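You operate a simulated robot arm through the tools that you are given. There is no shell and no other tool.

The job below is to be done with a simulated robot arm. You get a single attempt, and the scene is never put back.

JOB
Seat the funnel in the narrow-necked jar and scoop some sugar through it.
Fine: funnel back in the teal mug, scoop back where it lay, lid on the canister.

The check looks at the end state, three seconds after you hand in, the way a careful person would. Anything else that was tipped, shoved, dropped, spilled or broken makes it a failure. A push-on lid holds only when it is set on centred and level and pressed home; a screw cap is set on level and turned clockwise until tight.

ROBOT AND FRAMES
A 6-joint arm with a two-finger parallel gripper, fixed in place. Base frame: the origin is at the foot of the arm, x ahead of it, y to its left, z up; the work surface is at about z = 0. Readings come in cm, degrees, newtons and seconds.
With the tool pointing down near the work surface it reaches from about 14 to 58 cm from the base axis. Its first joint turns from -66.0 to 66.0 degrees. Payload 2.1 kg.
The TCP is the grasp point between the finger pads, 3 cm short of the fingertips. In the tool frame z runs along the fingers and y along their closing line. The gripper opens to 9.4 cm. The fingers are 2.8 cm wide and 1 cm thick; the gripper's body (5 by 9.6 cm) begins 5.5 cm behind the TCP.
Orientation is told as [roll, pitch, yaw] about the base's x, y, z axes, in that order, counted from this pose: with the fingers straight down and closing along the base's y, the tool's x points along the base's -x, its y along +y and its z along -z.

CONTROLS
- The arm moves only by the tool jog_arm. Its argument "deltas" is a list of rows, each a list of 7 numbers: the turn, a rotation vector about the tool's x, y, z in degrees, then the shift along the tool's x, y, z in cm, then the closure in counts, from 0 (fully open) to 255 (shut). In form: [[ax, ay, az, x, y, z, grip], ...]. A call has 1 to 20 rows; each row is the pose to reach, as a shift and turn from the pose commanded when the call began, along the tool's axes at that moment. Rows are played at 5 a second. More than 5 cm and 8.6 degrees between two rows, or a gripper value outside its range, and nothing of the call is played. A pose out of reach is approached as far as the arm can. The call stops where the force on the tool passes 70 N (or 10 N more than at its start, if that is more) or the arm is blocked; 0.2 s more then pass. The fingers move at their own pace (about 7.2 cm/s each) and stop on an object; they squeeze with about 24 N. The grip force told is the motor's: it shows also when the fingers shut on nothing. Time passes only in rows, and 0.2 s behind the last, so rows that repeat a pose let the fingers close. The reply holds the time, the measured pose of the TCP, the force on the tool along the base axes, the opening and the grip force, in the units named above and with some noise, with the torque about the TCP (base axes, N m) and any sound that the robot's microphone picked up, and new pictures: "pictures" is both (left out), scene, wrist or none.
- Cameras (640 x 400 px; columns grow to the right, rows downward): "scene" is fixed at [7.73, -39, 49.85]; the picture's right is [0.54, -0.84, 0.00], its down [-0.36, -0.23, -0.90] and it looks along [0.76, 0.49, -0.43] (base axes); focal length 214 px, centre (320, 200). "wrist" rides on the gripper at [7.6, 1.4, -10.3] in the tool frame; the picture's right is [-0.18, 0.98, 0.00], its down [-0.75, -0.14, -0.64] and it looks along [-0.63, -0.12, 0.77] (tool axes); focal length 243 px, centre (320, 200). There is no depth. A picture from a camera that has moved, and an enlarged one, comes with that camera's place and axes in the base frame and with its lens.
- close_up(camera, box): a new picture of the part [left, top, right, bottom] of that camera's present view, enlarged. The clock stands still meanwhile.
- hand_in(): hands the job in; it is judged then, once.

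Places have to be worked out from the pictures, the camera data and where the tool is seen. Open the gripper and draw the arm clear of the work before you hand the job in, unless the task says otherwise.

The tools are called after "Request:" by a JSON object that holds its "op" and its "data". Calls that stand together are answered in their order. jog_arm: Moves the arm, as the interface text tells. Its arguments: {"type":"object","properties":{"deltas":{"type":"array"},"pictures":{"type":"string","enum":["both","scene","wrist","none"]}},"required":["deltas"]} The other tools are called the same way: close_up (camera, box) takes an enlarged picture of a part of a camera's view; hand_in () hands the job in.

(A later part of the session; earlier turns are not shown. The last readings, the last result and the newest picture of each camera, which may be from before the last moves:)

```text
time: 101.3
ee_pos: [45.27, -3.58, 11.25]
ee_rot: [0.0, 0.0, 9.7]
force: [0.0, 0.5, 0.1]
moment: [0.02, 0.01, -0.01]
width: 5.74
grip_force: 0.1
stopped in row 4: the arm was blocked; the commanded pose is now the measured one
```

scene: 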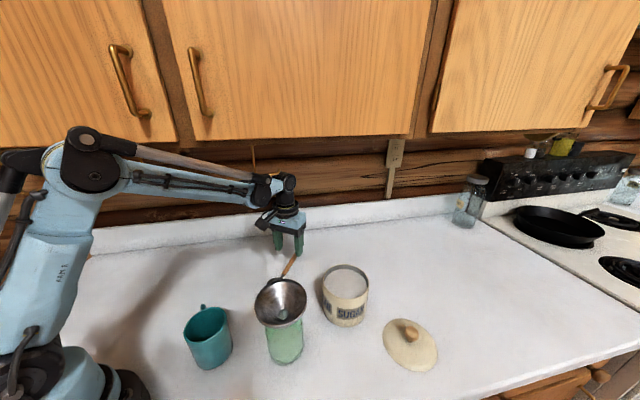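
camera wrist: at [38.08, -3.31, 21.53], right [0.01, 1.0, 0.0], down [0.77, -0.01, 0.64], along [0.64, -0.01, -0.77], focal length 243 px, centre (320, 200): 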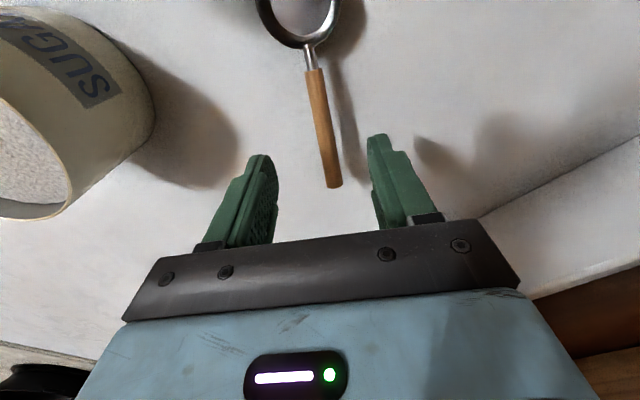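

The upward move is blocked with no wrist force, so an upper link is probably under the wall cabinet here. I'll move back toward the base first at this height, then rise.

Request:
{"op": "jog_arm", "data": {"deltas": [[0, 0, 0, 1.4, -0.8, 0, 100], [0, 0, 0, 2.8, -1.6, 0, 100], [0, 0, 0, 4.2, -2.4, 0, 100], [0, 0, 0, 5.6, -3.2, 0, 100], [0, 0, 0, 7, -4, 0, 100], [0, 0, 0, 7, -4, 0, 100]]}}

```text
time: 102.7
ee_pos: [39.09, -8.71, 11.35]
ee_rot: [0.2, 0.0, 9.9]
force: [-1.1, -0.4, 0.1]
moment: [0.0, 0.0, 0.01]
width: 5.73
grip_force: 0.0
camera wrist: at [31.28, -8.52, 21.7], right [0.01, 1.0, 0.0], down [0.77, -0.01, 0.64], along [0.64, -0.01, -0.77], focal length 243 px, centre (320, 200)
```

scene: 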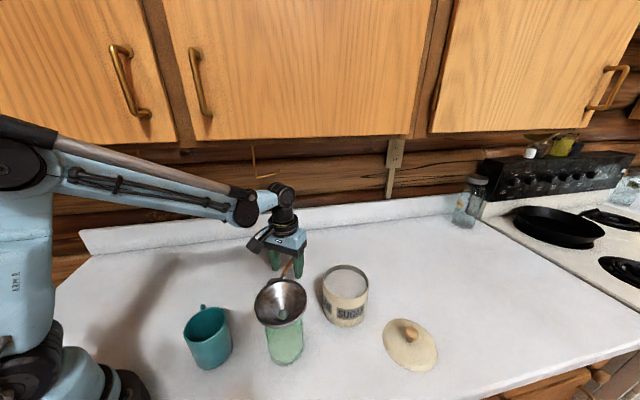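
wrist: 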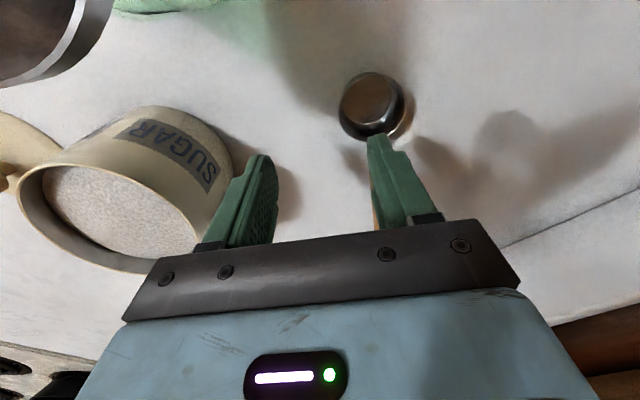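

The scoop looks different in the wrist view; I'll zoom in to check.

Request:
{"op": "close_up", "data": {"camera": "wrist", "box": [280, 40, 480, 220]}}

Request:
{"op": "close_up", "data": {"camera": "scene", "box": [245, 230, 345, 310]}}

```text
2.22 times, centred on (380, 130) of wrist
camera zoom: at [31.28, -8.52, 21.7], right [0.01, 1.0, 0.0], down [0.77, -0.01, 0.64], along [0.64, -0.01, -0.77], focal length 539 px, centre (187, 356)
```

zoom: 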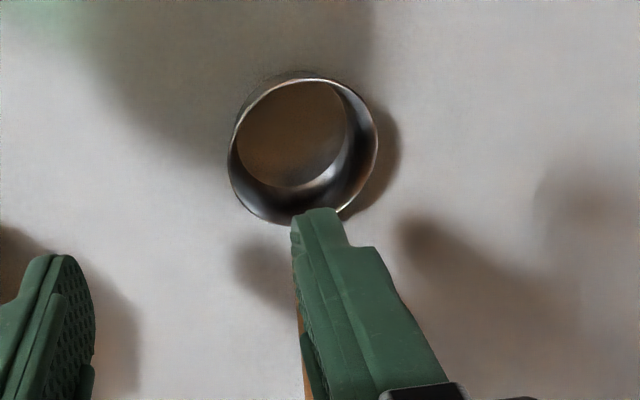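

```text
5.00 times, centred on (295, 270) of scene
camera zoom: at [7.72, -39.0, 49.85], right [0.54, -0.84, 0.0], down [-0.36, -0.23, -0.9], along [0.76, 0.49, -0.43], focal length 1072 px, centre (445, -150)
```

zoom: 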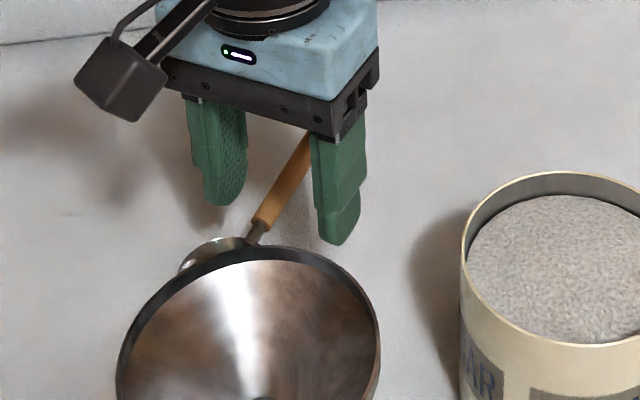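

The scoop is fine, standing upright. I'll climb diagonally away from the cabinet and travel over to the lid, turning to yaw -42°.

Request:
{"op": "jog_arm", "data": {"deltas": [[0, 0, 0, 1.5, -0.9, -1.8, 100], [0, 0, 0, 2.96, -1.82, -3.65, 100], [0, 0, 4, 3.4, -3.2, -5.9, 100], [0, 0, 8, 3.96, -4.69, -8.15, 100], [0, 0, 12, 4, -6.7, -9, 100], [0, 0, 17, 4, -8.7, -9.8, 100], [0, 0, 22, 4.01, -10.77, -10.65, 100], [0, 0, 27, 4.4, -13, -10.65, 100], [0, 0, 32, 4.8, -15.4, -10.65, 100], [0, 0, 37, 5.22, -17.66, -10.65, 100], [0, 0, 42, 5.7, -19.6, -10, 100], [0, 0, 47, 6.2, -21.6, -9.3, 100], [0, 0, 52, 6.74, -23.5, -8.65, 100], [0, 0, 52, 6.74, -23.5, -8.65, 100]]}}

Request:
{"op": "close_up", "data": {"camera": "wrist", "box": [200, 40, 480, 240]}}

Request:
{"op": "close_up", "data": {"camera": "scene", "box": [370, 300, 450, 380]}}

```text
time: 105.7
ee_pos: [36.7, -33.03, 20.04]
ee_rot: [0.0, 0.1, -42.3]
force: [-0.2, -0.1, -0.1]
moment: [-0.01, 0.02, -0.01]
width: 5.72
grip_force: 0.0
camera wrist: at [31.9, -26.81, 30.42], right [0.8, 0.6, 0.0], down [0.46, -0.61, 0.64], along [0.39, -0.51, -0.77], focal length 243 px, centre (320, 200)
```

scene: 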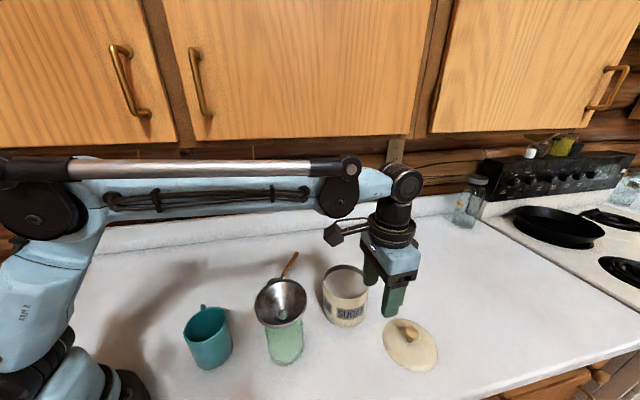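
wrist: 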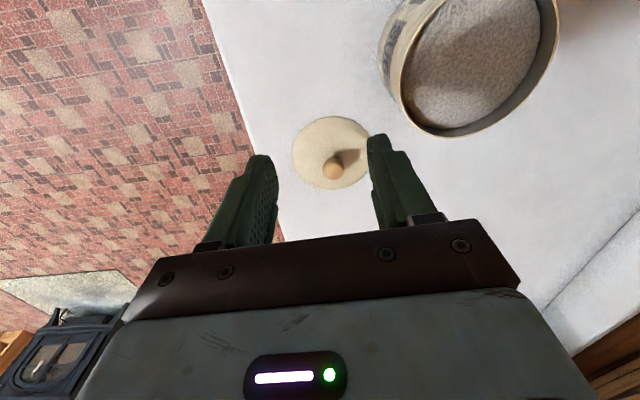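

```text
2.00 times, centred on (340, 140) of wrist
camera zoom: at [31.9, -26.81, 30.42], right [0.8, 0.6, 0.0], down [0.46, -0.61, 0.64], along [0.39, -0.51, -0.77], focal length 485 px, centre (280, 320)
```

zoom: 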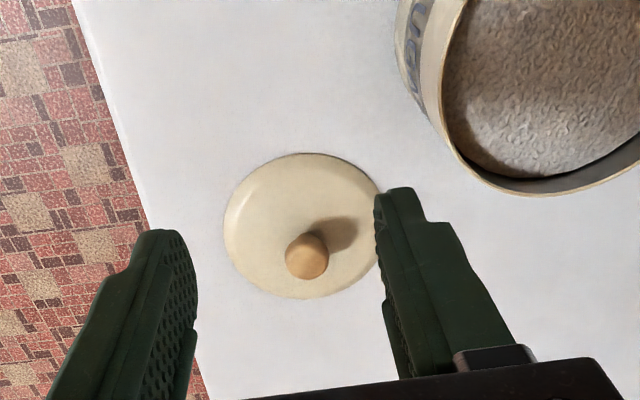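

```text
5.00 times, centred on (410, 340) of scene
camera zoom: at [7.72, -39.0, 49.85], right [0.54, -0.84, 0.0], down [-0.36, -0.23, -0.9], along [0.76, 0.49, -0.43], focal length 1072 px, centre (-130, -500)
```

zoom: 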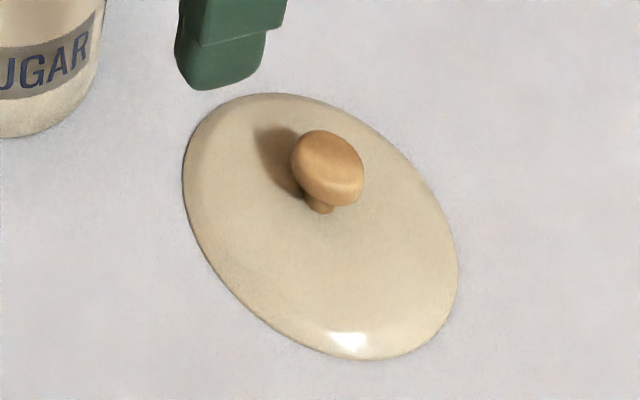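

The knob head centre is at ≈[43.9,-39.5,3.0], about 59 cm out, so I'll tilt the tool 15° outward to reach. I'll hover about 5 cm back along that approach.

Request:
{"op": "jog_arm", "data": {"deltas": [[0, -3, 0, -1.56, 0, 2, 100], [0, -6, 0, -3.1, 0, 4, 100], [0, -9, 0, -4.67, 0, 6, 100], [0, -12, 0, -6.2, 0, 8, 100], [0, -15, 0, -7.79, 0.03, 10, 100], [0, -15, 0, -7.79, 0.03, 10, 100]]}}

Request:
{"op": "close_up", "data": {"camera": "wrist", "box": [220, 60, 420, 220]}}

Request:
{"op": "close_up", "data": {"camera": "scene", "box": [360, 280, 450, 380]}}

```text
time: 107.1
ee_pos: [42.43, -37.96, 9.97]
ee_rot: [-0.1, -15.0, -42.1]
force: [-0.5, -0.7, -0.4]
moment: [0.0, -0.02, 0.0]
width: 5.71
grip_force: 0.0
camera wrist: at [35.88, -30.21, 18.02], right [0.79, 0.61, 0.05], down [0.32, -0.48, 0.82], along [0.52, -0.63, -0.58], focal length 243 px, centre (320, 200)
```

scene: 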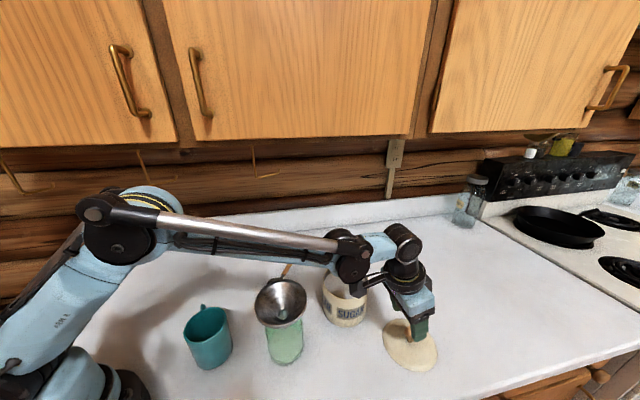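
wrist: 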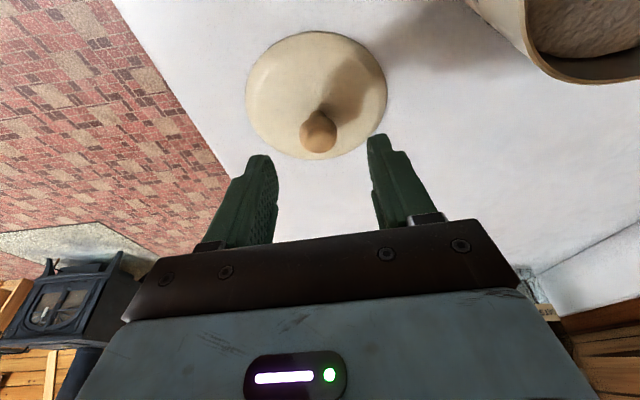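

```text
2.50 times, centred on (320, 140) of wrist
camera zoom: at [35.88, -30.21, 18.02], right [0.79, 0.61, 0.05], down [0.32, -0.48, 0.82], along [0.52, -0.63, -0.58], focal length 606 px, centre (320, 350)
```

zoom: 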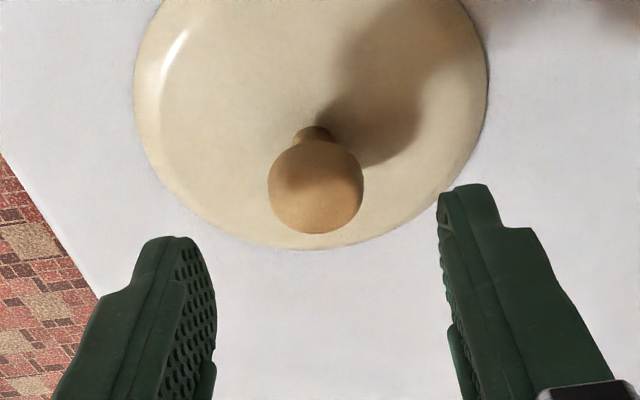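

```text
4.00 times, centred on (405, 330) of scene
camera zoom: at [7.73, -39.0, 49.85], right [0.54, -0.84, 0.0], down [-0.36, -0.23, -0.9], along [0.76, 0.49, -0.43], focal length 858 px, centre (-20, -320)
```

zoom: 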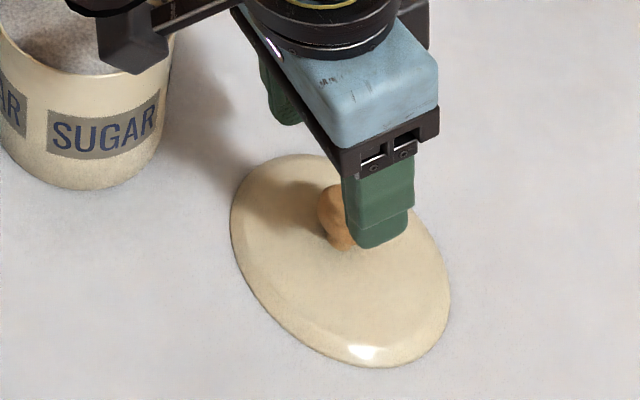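

The knob refines to [43.92,-39.63,3.0]. I'll correct by about 0.36 cm outward and 0.17 cm sideways, and advance 4 cm.

Request:
{"op": "jog_arm", "data": {"deltas": [[0, 0, 0, -0.36, -0.17, 0, 100], [0, 0, 0, -0.36, -0.17, 1.3, 100], [0, 0, 0, -0.36, -0.17, 2.6, 100], [0, 0, 0, -0.36, -0.17, 4, 100], [0, 0, 0, -0.36, -0.17, 4, 100]], "pictures": "none"}}

Request:
{"op": "close_up", "data": {"camera": "wrist", "box": [220, 60, 420, 220]}}

Request:
{"op": "close_up", "data": {"camera": "scene", "box": [360, 280, 450, 380]}}

```text
time: 108.3
ee_pos: [43.26, -39.17, 6.11]
ee_rot: [0.0, -14.9, -42.1]
force: [-0.1, -0.2, -1.3]
moment: [0.01, 0.03, -0.01]
width: 5.71
grip_force: 0.0
```

```text
2.50 times, centred on (320, 140) of wrist
camera zoom: at [36.66, -31.42, 14.1], right [0.79, 0.61, 0.05], down [0.32, -0.48, 0.81], along [0.52, -0.63, -0.58], focal length 606 px, centre (320, 350)
```

zoom: 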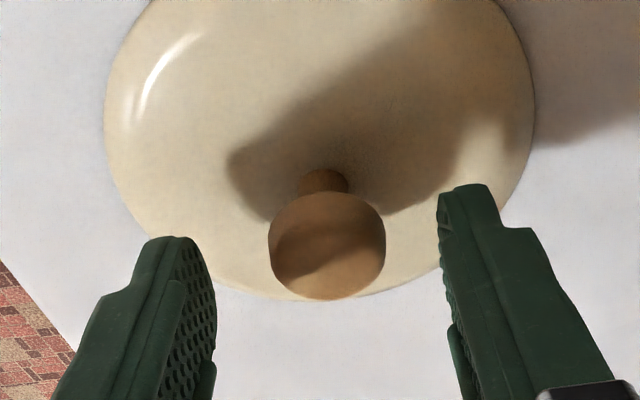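

```text
4.00 times, centred on (405, 330) of scene
camera zoom: at [7.72, -39.0, 49.85], right [0.54, -0.84, 0.0], down [-0.36, -0.23, -0.9], along [0.76, 0.49, -0.43], focal length 858 px, centre (-20, -320)
```

zoom: 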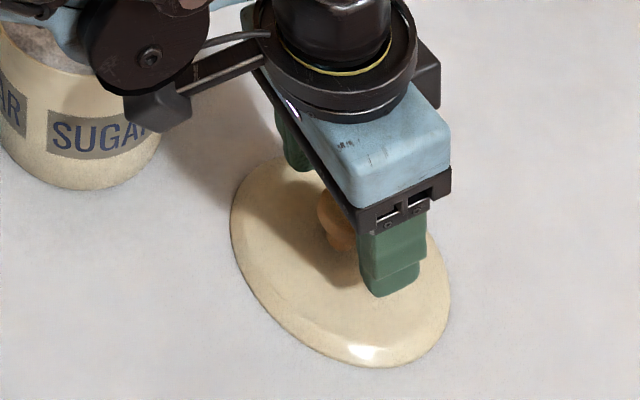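

The knob is centred between the fingers. I'll advance 1 cm more and close.

Request:
{"op": "jog_arm", "data": {"deltas": [[0, 0, 0, 0, 0, 0.5, 100], [0, 0, 0, 0, 0, 1.0, 100], [0, 0, 0, 0, 0, 1.0, 140], [0, 0, 0, 0, 0, 1.0, 180], [0, 0, 0, 0, 0, 1.0, 255], [0, 0, 0, 0, 0, 1.0, 255], [0, 0, 0, 0, 0, 1.0, 255]], "pictures": "none"}}

Request:
{"op": "close_up", "data": {"camera": "wrist", "box": [220, 60, 420, 220]}}

Request:
{"op": "close_up", "data": {"camera": "scene", "box": [360, 280, 450, 380]}}

```text
time: 109.9
ee_pos: [43.36, -39.32, 5.26]
ee_rot: [0.0, -14.9, -42.1]
force: [0.3, 0.8, 0.0]
moment: [-0.03, 0.04, 0.0]
width: 2.77
grip_force: 23.7
```

```text
2.50 times, centred on (320, 140) of wrist
camera zoom: at [36.79, -31.55, 13.23], right [0.79, 0.61, 0.05], down [0.32, -0.48, 0.81], along [0.52, -0.63, -0.58], focal length 606 px, centre (320, 350)
```

zoom: 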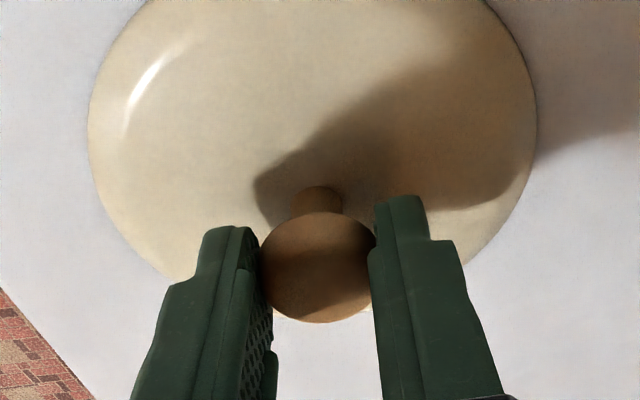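

```text
4.00 times, centred on (405, 330) of scene
camera zoom: at [7.73, -39.0, 49.85], right [0.54, -0.84, 0.0], down [-0.36, -0.23, -0.9], along [0.76, 0.49, -0.43], focal length 858 px, centre (-20, -320)
```

zoom: 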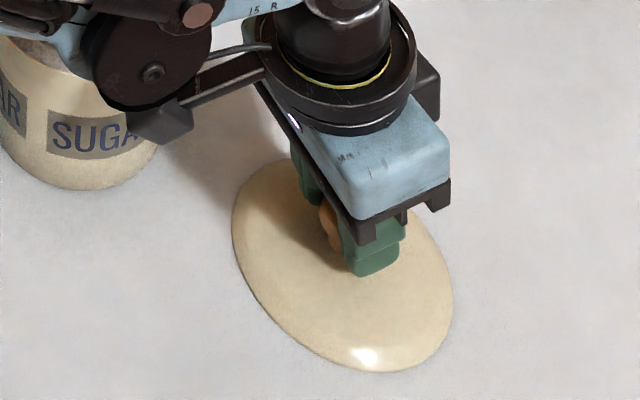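

The knob is firmly held (2.77 cm). I'll lift 3 cm straight up and check the lid's attitude.

Request:
{"op": "jog_arm", "data": {"deltas": [[0, 0, 0, -0.13, 0, -0.48, 255], [0, 0, 0, -0.26, 0, -0.97, 255], [0, 0, 0, -0.52, 0, -1.93, 255], [0, 0, 0, -0.78, 0, -2.9, 255], [0, 0, 0, -0.78, 0, -2.9, 255]]}}

Request:
{"op": "close_up", "data": {"camera": "wrist", "box": [200, 20, 440, 220]}}

Request:
{"op": "close_up", "data": {"camera": "scene", "box": [360, 280, 450, 380]}}

```text
time: 111.1
ee_pos: [43.38, -39.32, 8.35]
ee_rot: [-0.1, -14.9, -42.0]
force: [0.5, -0.3, -1.0]
moment: [0.01, 0.01, 0.01]
width: 2.79
grip_force: 23.8
camera wrist: at [36.89, -31.64, 16.32], right [0.79, 0.61, 0.05], down [0.32, -0.48, 0.81], along [0.52, -0.63, -0.58], focal length 243 px, centre (320, 200)
```

scene: 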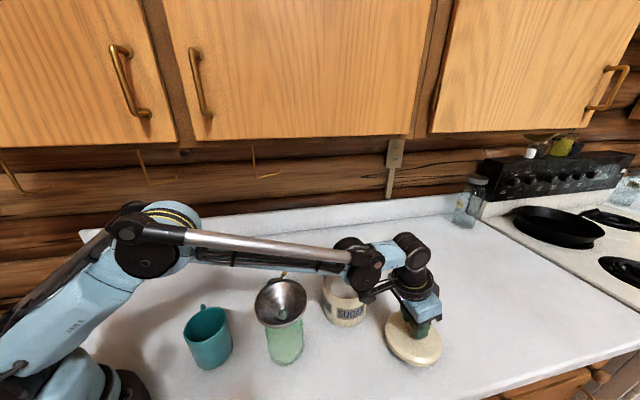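
wrist: 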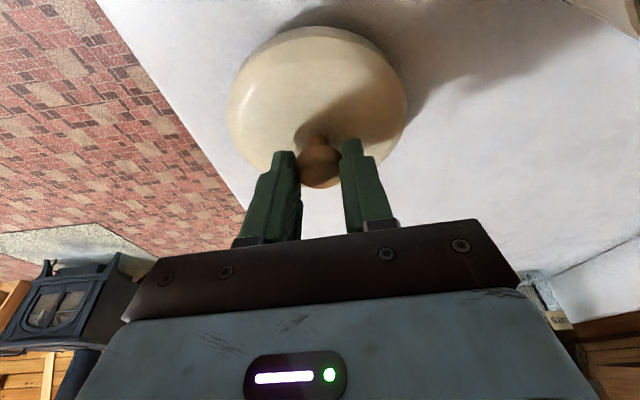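

```text
2.00 times, centred on (320, 120) of wrist
camera zoom: at [36.89, -31.64, 16.32], right [0.79, 0.61, 0.05], down [0.32, -0.48, 0.81], along [0.52, -0.63, -0.58], focal length 485 px, centre (320, 360)
```

zoom: 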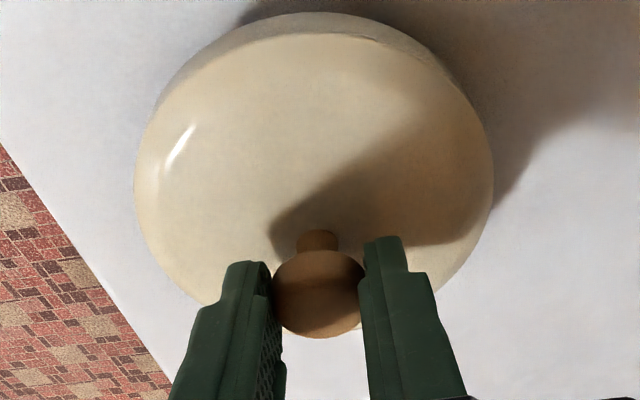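

```text
4.00 times, centred on (405, 330) of scene
camera zoom: at [7.73, -39.0, 49.85], right [0.54, -0.84, 0.0], down [-0.36, -0.23, -0.9], along [0.76, 0.49, -0.43], focal length 858 px, centre (-20, -320)
```

zoom: 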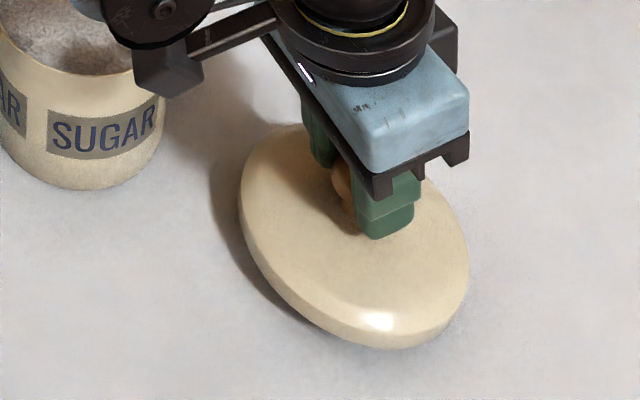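

The lid hangs about level. I'll lift it clear (lid bottom ≈13.7) and carry it over the canister at the same tool attitude.

Request:
{"op": "jog_arm", "data": {"deltas": [[0, 0, 0, -0.46, 0, -1.72, 255], [0, 0, 0, -0.92, 0, -3.45, 255], [0, 0, 0, -1.39, 0, -5.17, 255], [0, 0, 0, -1.85, 0, -6.9, 255], [0, 0, 0, -2.31, 0, -8.6, 255], [0, 0, 0, -2.77, 0, -10.34, 255], [0, 0, 0, -1.7, 1.22, -10.6, 255], [0, 0, 0, -0.1, 3.05, -11.05, 255], [0, 0, 0, 1.5, 4.9, -11.5, 255], [0, 0, 0, 3.1, 6.7, -11.9, 255], [0, 0, 0, 4.7, 8.5, -12.3, 255], [0, 0, 0, 6.3, 10.3, -12.75, 255], [0, 0, 0, 7.4, 11.6, -13.05, 255], [0, 0, 0, 7.94, 12.2, -13.2, 255], [0, 0, 0, 7.94, 12.2, -13.2, 255]]}}

Request:
{"op": "close_up", "data": {"camera": "wrist", "box": [180, 0, 460, 220]}}

Request:
{"op": "close_up", "data": {"camera": "scene", "box": [290, 220, 430, 340]}}

```text
time: 114.3
ee_pos: [43.4, -22.77, 18.98]
ee_rot: [-0.1, -14.8, -42.2]
force: [0.0, 0.5, 0.1]
moment: [0.0, -0.01, 0.01]
width: 2.78
grip_force: 24.4
camera wrist: at [36.87, -14.99, 27.02], right [0.79, 0.61, 0.05], down [0.32, -0.48, 0.81], along [0.52, -0.63, -0.58], focal length 243 px, centre (320, 200)
```

scene: 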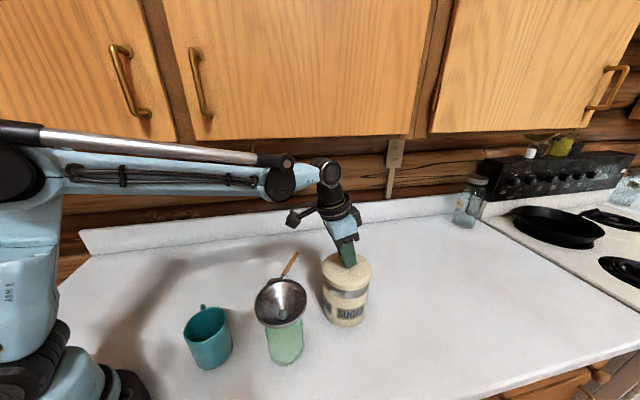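
wrist: 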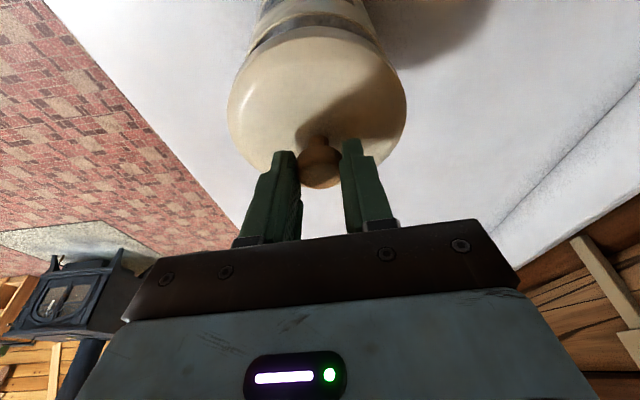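

```text
1.82 times, centred on (320, 110) of wrist
camera zoom: at [36.87, -14.99, 27.02], right [0.79, 0.61, 0.05], down [0.32, -0.48, 0.81], along [0.52, -0.63, -0.58], focal length 441 px, centre (320, 364)
```

zoom: 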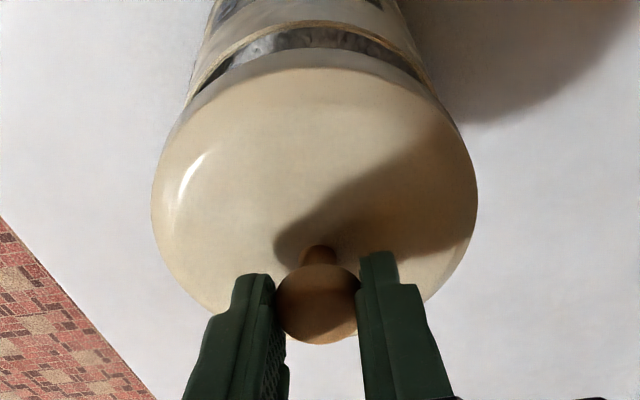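

```text
3.33 times, centred on (360, 280) of scene
camera zoom: at [7.73, -39.0, 49.85], right [0.54, -0.84, 0.0], down [-0.36, -0.23, -0.9], along [0.76, 0.49, -0.43], focal length 715 px, centre (187, -67)
```

zoom: 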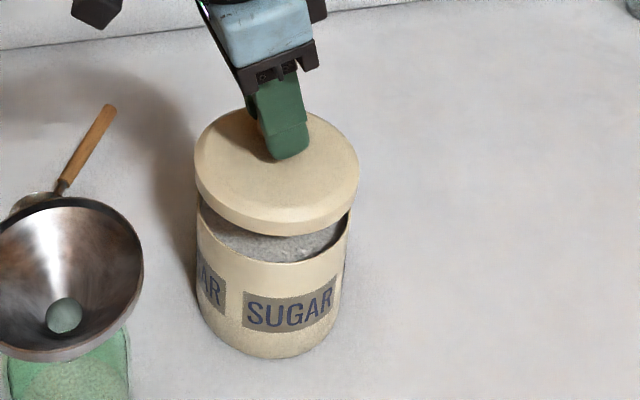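

The lid looks centred above the canister in both views. I'll zoom in to measure the lid and canister edges more precisely.

Request:
{"op": "close_up", "data": {"camera": "scene", "box": [312, 240, 382, 330]}}

Request:
{"op": "close_up", "data": {"camera": "wrist", "box": [210, 0, 420, 120]}}

```text
4.44 times, centred on (347, 285) of scene
camera zoom: at [7.73, -39.0, 49.85], right [0.54, -0.84, 0.0], down [-0.36, -0.23, -0.9], along [0.76, 0.49, -0.43], focal length 953 px, centre (200, -178)
```

zoom: 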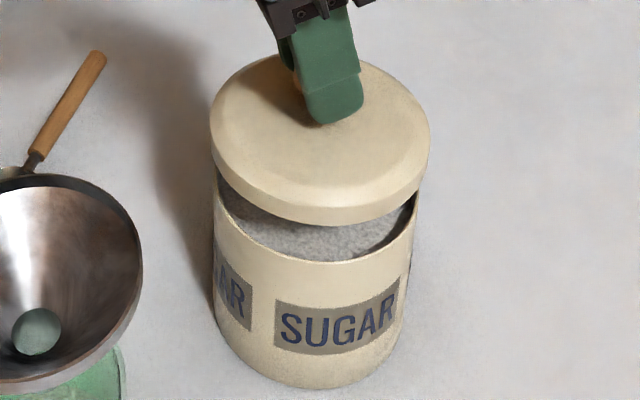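

```text
3.05 times, centred on (315, 60) of wrist
camera zoom: at [36.87, -14.99, 27.02], right [0.79, 0.61, 0.05], down [0.32, -0.48, 0.81], along [0.52, -0.63, -0.58], focal length 739 px, centre (335, 627)
```

zoom: 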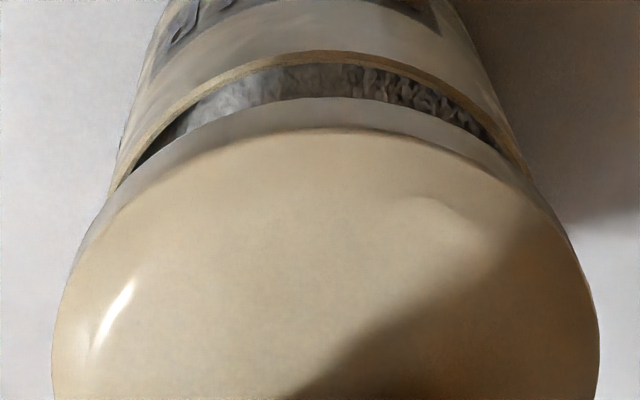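

Lid and canister centres agree to about 0.1 cm in both viewing directions. I'll lower straight down 3.4 cm to just above the rim and re-check.

Request:
{"op": "jog_arm", "data": {"deltas": [[0, 0, 0, 0.22, 0, 0.82, 255], [0, 0, 0, 0.44, 0, 1.64, 255], [0, 0, 0, 0.66, 0, 2.46, 255], [0, 0, 0, 0.88, 0, 3.28, 255], [0, 0, 0, 0.88, 0, 3.28, 255]], "pictures": "none"}}

Request:
{"op": "close_up", "data": {"camera": "scene", "box": [312, 250, 382, 330]}}

Request:
{"op": "close_up", "data": {"camera": "wrist", "box": [210, 0, 420, 120]}}

```text
time: 115.5
ee_pos: [43.47, -22.85, 15.53]
ee_rot: [-0.1, -14.8, -42.0]
force: [1.2, 0.0, -0.8]
moment: [0.0, 0.03, 0.03]
width: 2.76
grip_force: 23.1
```

```text
5.00 times, centred on (347, 290) of scene
camera zoom: at [7.73, -39.0, 49.85], right [0.54, -0.84, 0.0], down [-0.36, -0.23, -0.9], along [0.76, 0.49, -0.43], focal length 1072 px, centre (185, -250)
```

zoom: 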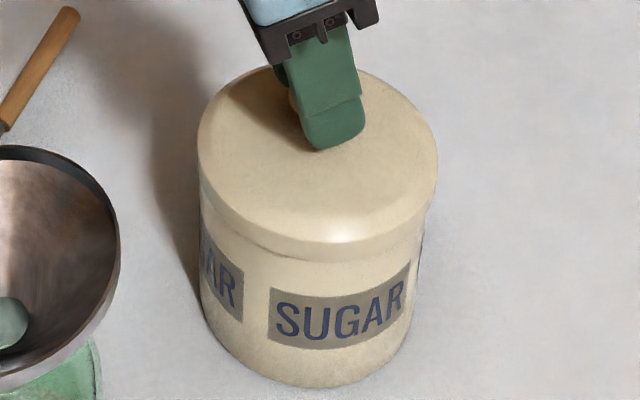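

```text
3.05 times, centred on (315, 60) of wrist
camera zoom: at [36.89, -15.07, 23.52], right [0.79, 0.61, 0.05], down [0.32, -0.48, 0.81], along [0.52, -0.63, -0.58], focal length 739 px, centre (335, 627)
```

zoom: 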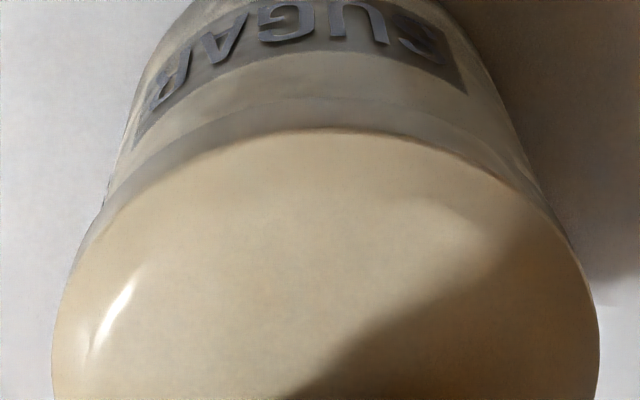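

It's still well aligned. I'll lower in 0.3 cm steps, watching for contact.

Request:
{"op": "jog_arm", "data": {"deltas": [[0, 0, 0, 0.04, 0, 0.145, 255], [0, 0, 0, 0.08, 0, 0.29, 255], [0, 0, 0, 0.08, 0, 0.29, 255]], "pictures": "none"}}

Request:
{"op": "jog_arm", "data": {"deltas": [[0, 0, 0, 0.04, 0, 0.145, 255], [0, 0, 0, 0.08, 0, 0.29, 255], [0, 0, 0, 0.08, 0, 0.29, 255]], "pictures": "none"}}

```text
time: 116.3
ee_pos: [43.46, -22.73, 15.39]
ee_rot: [-0.1, -14.9, -42.1]
force: [-0.4, -0.4, -0.7]
moment: [-0.01, -0.01, -0.01]
width: 2.77
grip_force: 23.8
```

```text
time: 117.1
ee_pos: [43.45, -22.88, 15.1]
ee_rot: [0.0, -14.9, -42.1]
force: [-0.5, 0.3, -0.3]
moment: [-0.02, -0.01, -0.02]
width: 2.79
grip_force: 23.8
```

Request:
{"op": "jog_arm", "data": {"deltas": [[0, 0, 0, 0.04, 0, 0.145, 255], [0, 0, 0, 0.08, 0, 0.29, 255], [0, 0, 0, 0.08, 0, 0.29, 255]], "pictures": "none"}}

Request:
{"op": "jog_arm", "data": {"deltas": [[0, 0, 0, 0.04, 0, 0.145, 255], [0, 0, 0, 0.08, 0, 0.29, 255], [0, 0, 0, 0.08, 0, 0.29, 255]], "pictures": "none"}}

Request:
{"op": "jog_arm", "data": {"deltas": [[0, 0, 0, 0.04, 0, 0.145, 255], [0, 0, 0, 0.08, 0, 0.29, 255], [0, 0, 0, 0.08, 0, 0.29, 255]]}}

Request:
{"op": "close_up", "data": {"camera": "scene", "box": [312, 250, 382, 330]}}

```text
time: 117.9
ee_pos: [43.52, -22.78, 14.91]
ee_rot: [0.0, -15.0, -42.1]
force: [2.4, 8.6, 32.0]
moment: [0.04, -0.24, 0.01]
width: 2.78
grip_force: 24.1
heard: snap
```

```text
time: 118.7
ee_pos: [43.59, -22.87, 14.45]
ee_rot: [0.1, -15.2, -42.2]
force: [10.0, 9.0, 31.9]
moment: [0.06, -0.35, 0.0]
width: 2.78
grip_force: 24.4
```

```text
time: 119.5
ee_pos: [43.4, -22.88, 14.19]
ee_rot: [0.1, -15.1, -42.0]
force: [8.0, 14.8, 39.2]
moment: [0.19, -0.23, 0.02]
width: 2.81
grip_force: 24.1
camera wrist: at [36.98, -15.09, 22.19], right [0.79, 0.61, 0.05], down [0.32, -0.48, 0.81], along [0.52, -0.63, -0.58], focal length 243 px, centre (320, 200)
```

scene: 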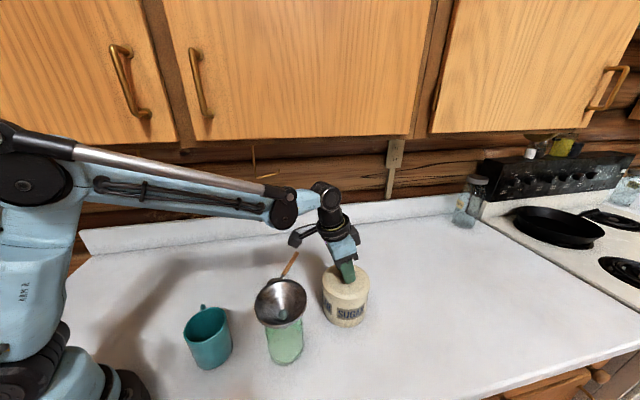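
wrist: 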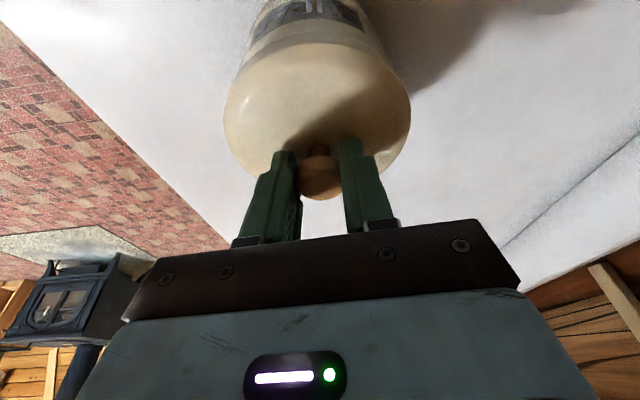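

```text
5.00 times, centred on (347, 290) of scene
camera zoom: at [7.71, -38.99, 49.86], right [0.54, -0.84, 0.0], down [-0.36, -0.23, -0.9], along [0.76, 0.49, -0.43], focal length 1072 px, centre (185, -250)
```

zoom: 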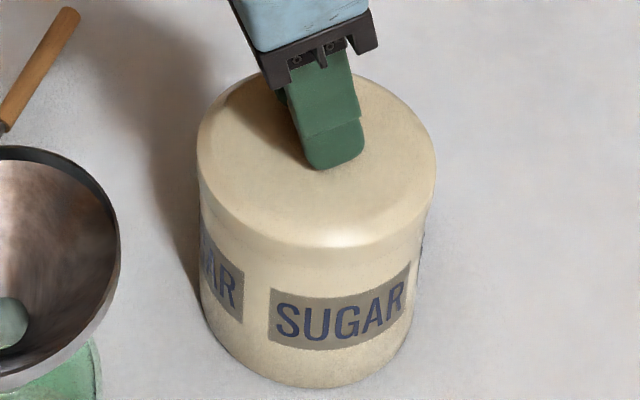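

A "snap" was heard at 32 N: the lid clicked on, and afterwards the fingers slid a little down the knob. I'll ease the load and then open.

Request:
{"op": "jog_arm", "data": {"deltas": [[0, 0, 0, -0.04, 0, -0.15, 255], [0, 0, 0, -0.06, 0, -0.24, 255]], "pictures": "none"}}

Request:
{"op": "jog_arm", "data": {"deltas": [[0, 0, 0, 0, 0, 0, 170], [0, 0, 0, 0, 0, 0, 140], [0, 0, 0, 0, 0, 0, 110], [0, 0, 0, 0, 0, 0, 110]]}}

Request:
{"op": "close_up", "data": {"camera": "scene", "box": [312, 250, 382, 330]}}

```text
time: 120.1
ee_pos: [43.3, -23.12, 14.4]
ee_rot: [-0.2, -14.9, -42.2]
force: [0.1, -0.9, -1.2]
moment: [-0.01, -0.02, 0.02]
width: 2.81
grip_force: 24.0
heard: snap
```

```text
time: 121.1
ee_pos: [43.51, -22.93, 14.4]
ee_rot: [0.0, -14.9, -42.1]
force: [-0.4, 0.2, 0.6]
moment: [-0.03, 0.0, 0.02]
width: 5.37
grip_force: 0.1
camera wrist: at [36.93, -15.13, 22.41], right [0.79, 0.61, 0.05], down [0.32, -0.48, 0.81], along [0.52, -0.63, -0.58], focal length 243 px, centre (320, 200)
```

scene: 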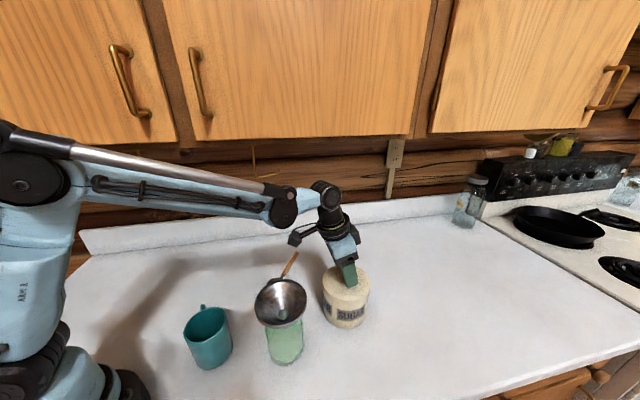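
wrist: 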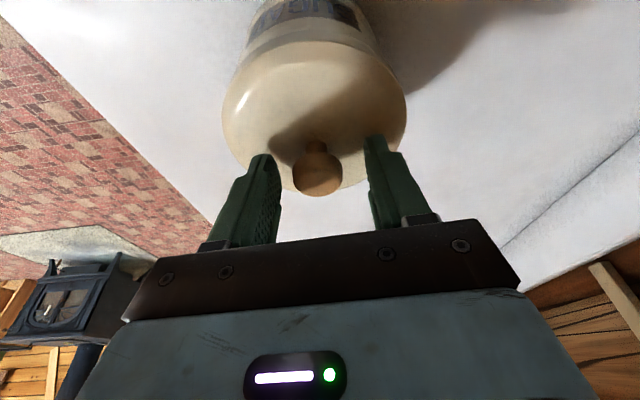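

```text
5.00 times, centred on (347, 290) of scene
camera zoom: at [7.72, -39.0, 49.85], right [0.54, -0.84, 0.0], down [-0.36, -0.23, -0.9], along [0.76, 0.49, -0.43], focal length 1072 px, centre (185, -250)
```

zoom: 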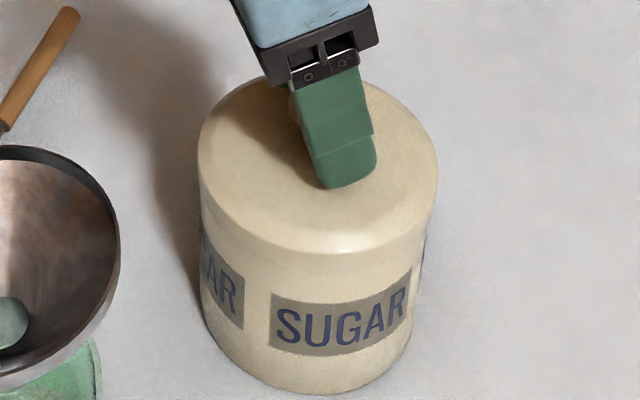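

A second "snap" came as I eased up, so the lid may have popped partly off. I'll back away along the fingers and inspect it.

Request:
{"op": "jog_arm", "data": {"deltas": [[0, 0, 0, 0, 0, -1, 100], [0, 0, 0, 0, 0, -2.5, 100], [0, 0, 0, 0, 0, -4, 100], [0, 0, 0, 0, 0, -5.5, 100], [0, 0, 0, 0, 0, -5.5, 100]]}}

Request:
{"op": "close_up", "data": {"camera": "scene", "box": [312, 250, 382, 330]}}

Request:
{"op": "close_up", "data": {"camera": "wrist", "box": [180, 0, 460, 200]}}

```text
time: 122.3
ee_pos: [42.29, -21.84, 19.79]
ee_rot: [0.1, -14.9, -42.1]
force: [0.1, 0.6, -0.7]
moment: [0.02, 0.01, 0.01]
width: 5.7
grip_force: 0.1
camera wrist: at [35.72, -14.16, 27.71], right [0.79, 0.61, 0.05], down [0.32, -0.48, 0.81], along [0.52, -0.63, -0.58], focal length 243 px, centre (320, 200)
```

scene: 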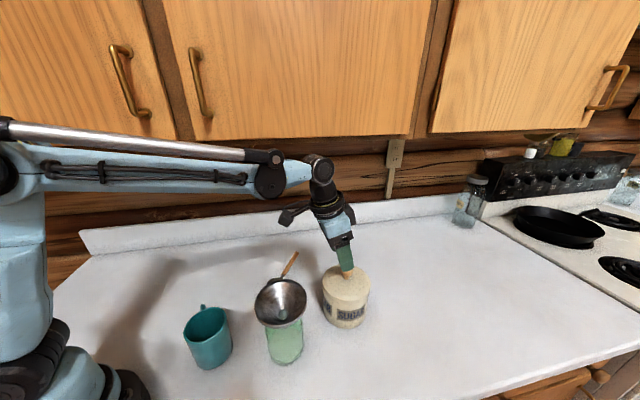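
wrist: 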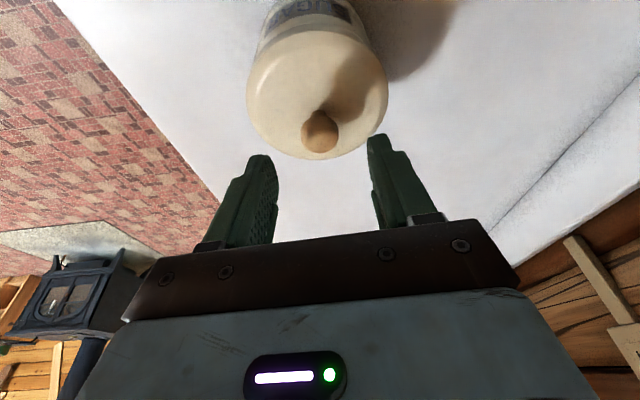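

```text
5.00 times, centred on (347, 290) of scene
camera zoom: at [7.72, -39.0, 49.85], right [0.54, -0.84, 0.0], down [-0.36, -0.23, -0.9], along [0.76, 0.49, -0.43], focal length 1072 px, centre (185, -250)
```

zoom: 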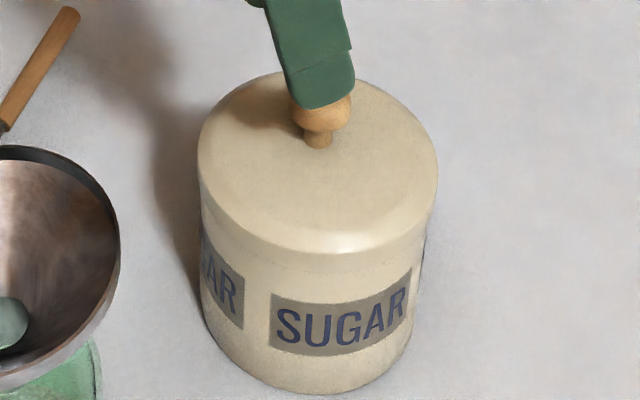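

```text
2.00 times, centred on (320, 100) of wrist
camera zoom: at [35.72, -14.16, 27.71], right [0.79, 0.61, 0.05], down [0.32, -0.48, 0.81], along [0.52, -0.63, -0.58], focal length 485 px, centre (320, 400)
```

zoom: 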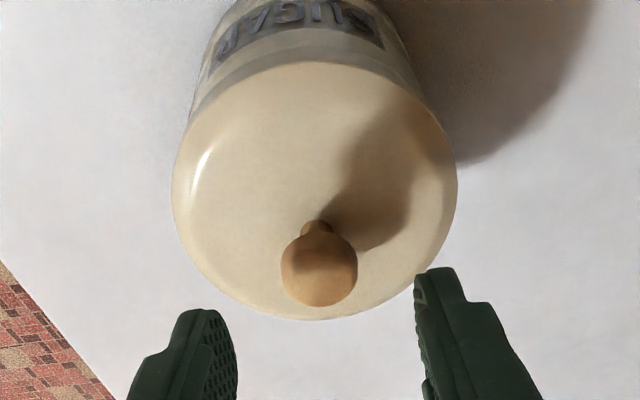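

The lid looks seated and level, but since I heard two snaps I'll press it home again. For that I'll go vertical with the fingers shut, directly over the knob at ≈[43.8,-23.5].

Request:
{"op": "jog_arm", "data": {"deltas": [[0, 4, 0, -0.5, -0.05, 0.2, 180], [0, 8, 0, -1, -0.1, 0.5, 255], [0, 12, 0, -1.5, -0.17, 0.9, 255], [0, 14.9, 0, -1.92, -0.22, 1.34, 255], [0, 14.9, 0, -1.92, -0.22, 1.34, 255]]}}

Request:
{"op": "close_up", "data": {"camera": "wrist", "box": [220, 40, 420, 200]}}

Request:
{"op": "close_up", "data": {"camera": "scene", "box": [312, 240, 382, 330]}}

```text
time: 123.5
ee_pos: [43.78, -23.57, 18.79]
ee_rot: [-0.1, 0.0, -42.2]
force: [-0.5, -0.1, -0.3]
moment: [-0.02, 0.0, -0.02]
width: 0.0
grip_force: 23.9
camera wrist: at [39.02, -17.35, 29.18], right [0.8, 0.61, 0.0], down [0.46, -0.61, 0.64], along [0.39, -0.51, -0.77], focal length 243 px, centre (320, 200)
```

scene: 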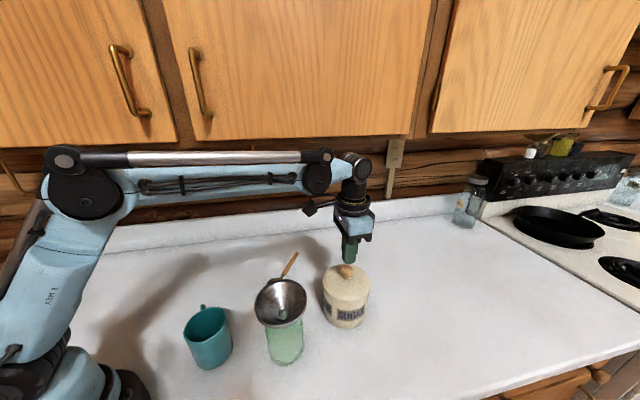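
wrist: 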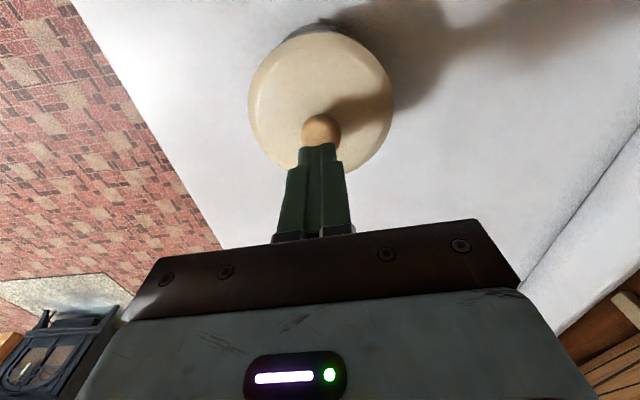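

```text
2.50 times, centred on (320, 120) of wrist
camera zoom: at [39.02, -17.35, 29.18], right [0.8, 0.61, 0.0], down [0.46, -0.61, 0.64], along [0.39, -0.51, -0.77], focal length 606 px, centre (320, 400)
```

zoom: 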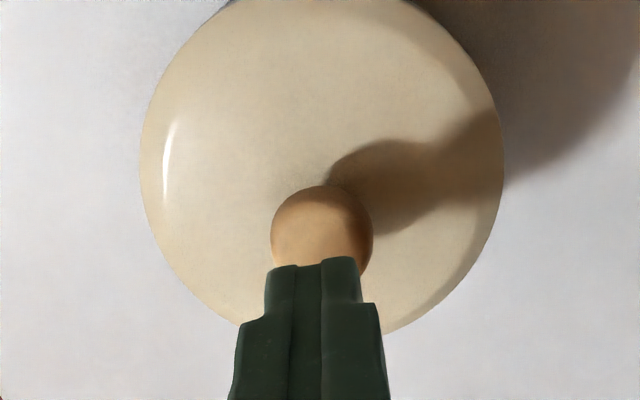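

```text
4.44 times, centred on (347, 285) of scene
camera zoom: at [7.73, -39.0, 49.85], right [0.54, -0.84, 0.0], down [-0.36, -0.23, -0.9], along [0.76, 0.49, -0.43], focal length 953 px, centre (200, -178)
```

zoom: 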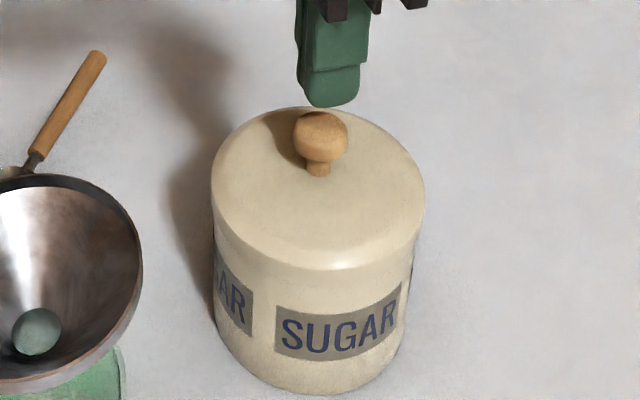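

The closed fingertips are directly over the knob. I'll press down gently until a firm force builds.

Request:
{"op": "jog_arm", "data": {"deltas": [[0, 0, 0, 0, 0, 0.7, 255], [0, 0, 0, 0, 0, 1.4, 255], [0, 0, 0, 0, 0, 1.8, 255], [0, 0, 0, 0, 0, 2.0, 255], [0, 0, 0, 0, 0, 2.0, 255]], "pictures": "none"}}

Request:
{"op": "jog_arm", "data": {"deltas": [[0, 0, 0, 0, 0, 0.15, 255], [0, 0, 0, 0, 0, 0.3, 255], [0, 0, 0, 0, 0, 0.3, 255]], "pictures": "none"}}

```text
time: 124.7
ee_pos: [43.7, -23.64, 16.91]
ee_rot: [-0.1, 0.0, -42.1]
force: [0.9, -0.2, 0.3]
moment: [-0.01, 0.03, -0.01]
width: 0.03
grip_force: 23.6
```

```text
time: 125.5
ee_pos: [43.74, -23.62, 16.75]
ee_rot: [0.0, -0.1, -42.1]
force: [-5.9, 4.6, 54.5]
moment: [0.16, 0.25, 0.01]
width: 0.0
grip_force: 24.6
```

54 N and no further click or movement, so the lid appears to be home. I'll add a slight extra press to be sure, then lift off.

Request:
{"op": "jog_arm", "data": {"deltas": [[0, 0, 0, 0, 0, 0.03, 255], [0, 0, 0, 0, 0, 0.03, 255]], "pictures": "none"}}

Request:
{"op": "jog_arm", "data": {"deltas": [[0, 0, 0, 0, 0, -0.5, 255], [0, 0, 0, 0, 0, -1.5, 255], [0, 0, 0, 0, 0, -3, 200], [0, 0, 0, 0, 0, -4, 200]]}}

Request:
{"op": "close_up", "data": {"camera": "scene", "box": [320, 255, 376, 330]}}

Request:
{"op": "close_up", "data": {"camera": "wrist", "box": [220, 0, 420, 160]}}

```text
time: 126.1
ee_pos: [43.83, -23.61, 16.8]
ee_rot: [0.0, -0.2, -42.1]
force: [-6.8, 2.1, 52.6]
moment: [0.14, 0.27, 0.05]
width: 0.0
grip_force: 24.2
```

```text
time: 127.1
ee_pos: [43.96, -23.56, 20.74]
ee_rot: [0.0, -0.1, -42.1]
force: [-0.6, -0.3, 0.6]
moment: [-0.03, 0.01, 0.01]
width: 2.03
grip_force: 0.1
heard: snap
camera wrist: at [39.12, -17.44, 30.98], right [0.8, 0.61, 0.0], down [0.46, -0.61, 0.64], along [0.39, -0.51, -0.77], focal length 243 px, centre (320, 200)
```

scene: 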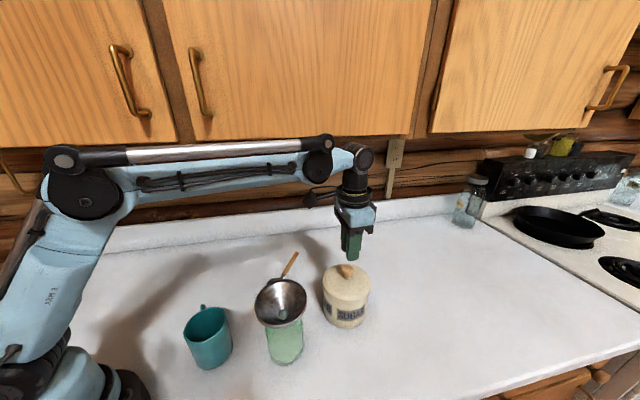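
wrist: 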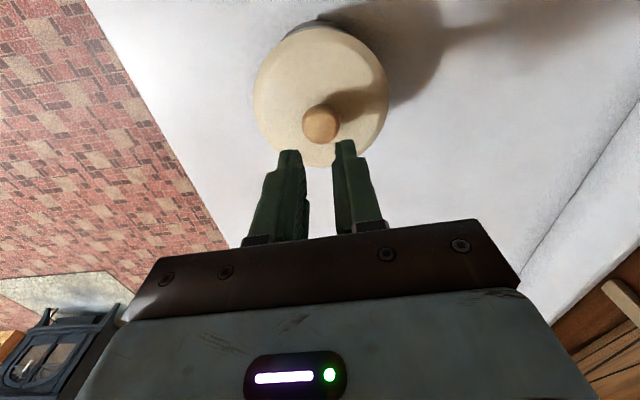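

```text
5.33 times, centred on (348, 292) of scene
camera zoom: at [7.72, -39.0, 49.85], right [0.54, -0.84, 0.0], down [-0.36, -0.23, -0.9], along [0.76, 0.49, -0.43], focal length 1144 px, centre (171, -293)
```

zoom: 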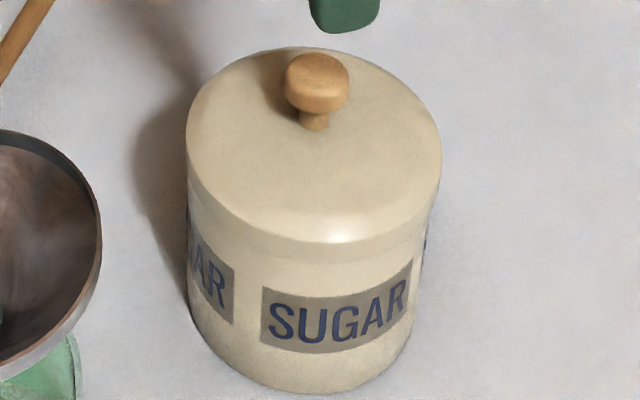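

```text
2.50 times, centred on (320, 80) of wrist
camera zoom: at [39.12, -17.44, 30.98], right [0.8, 0.61, 0.0], down [0.46, -0.61, 0.64], along [0.39, -0.51, -0.77], focal length 606 px, centre (320, 500)
```

zoom: 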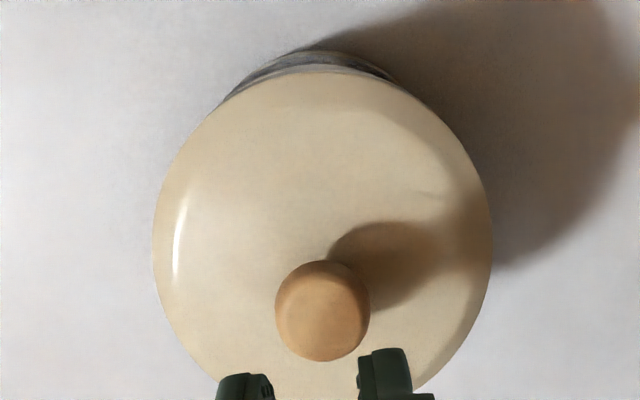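

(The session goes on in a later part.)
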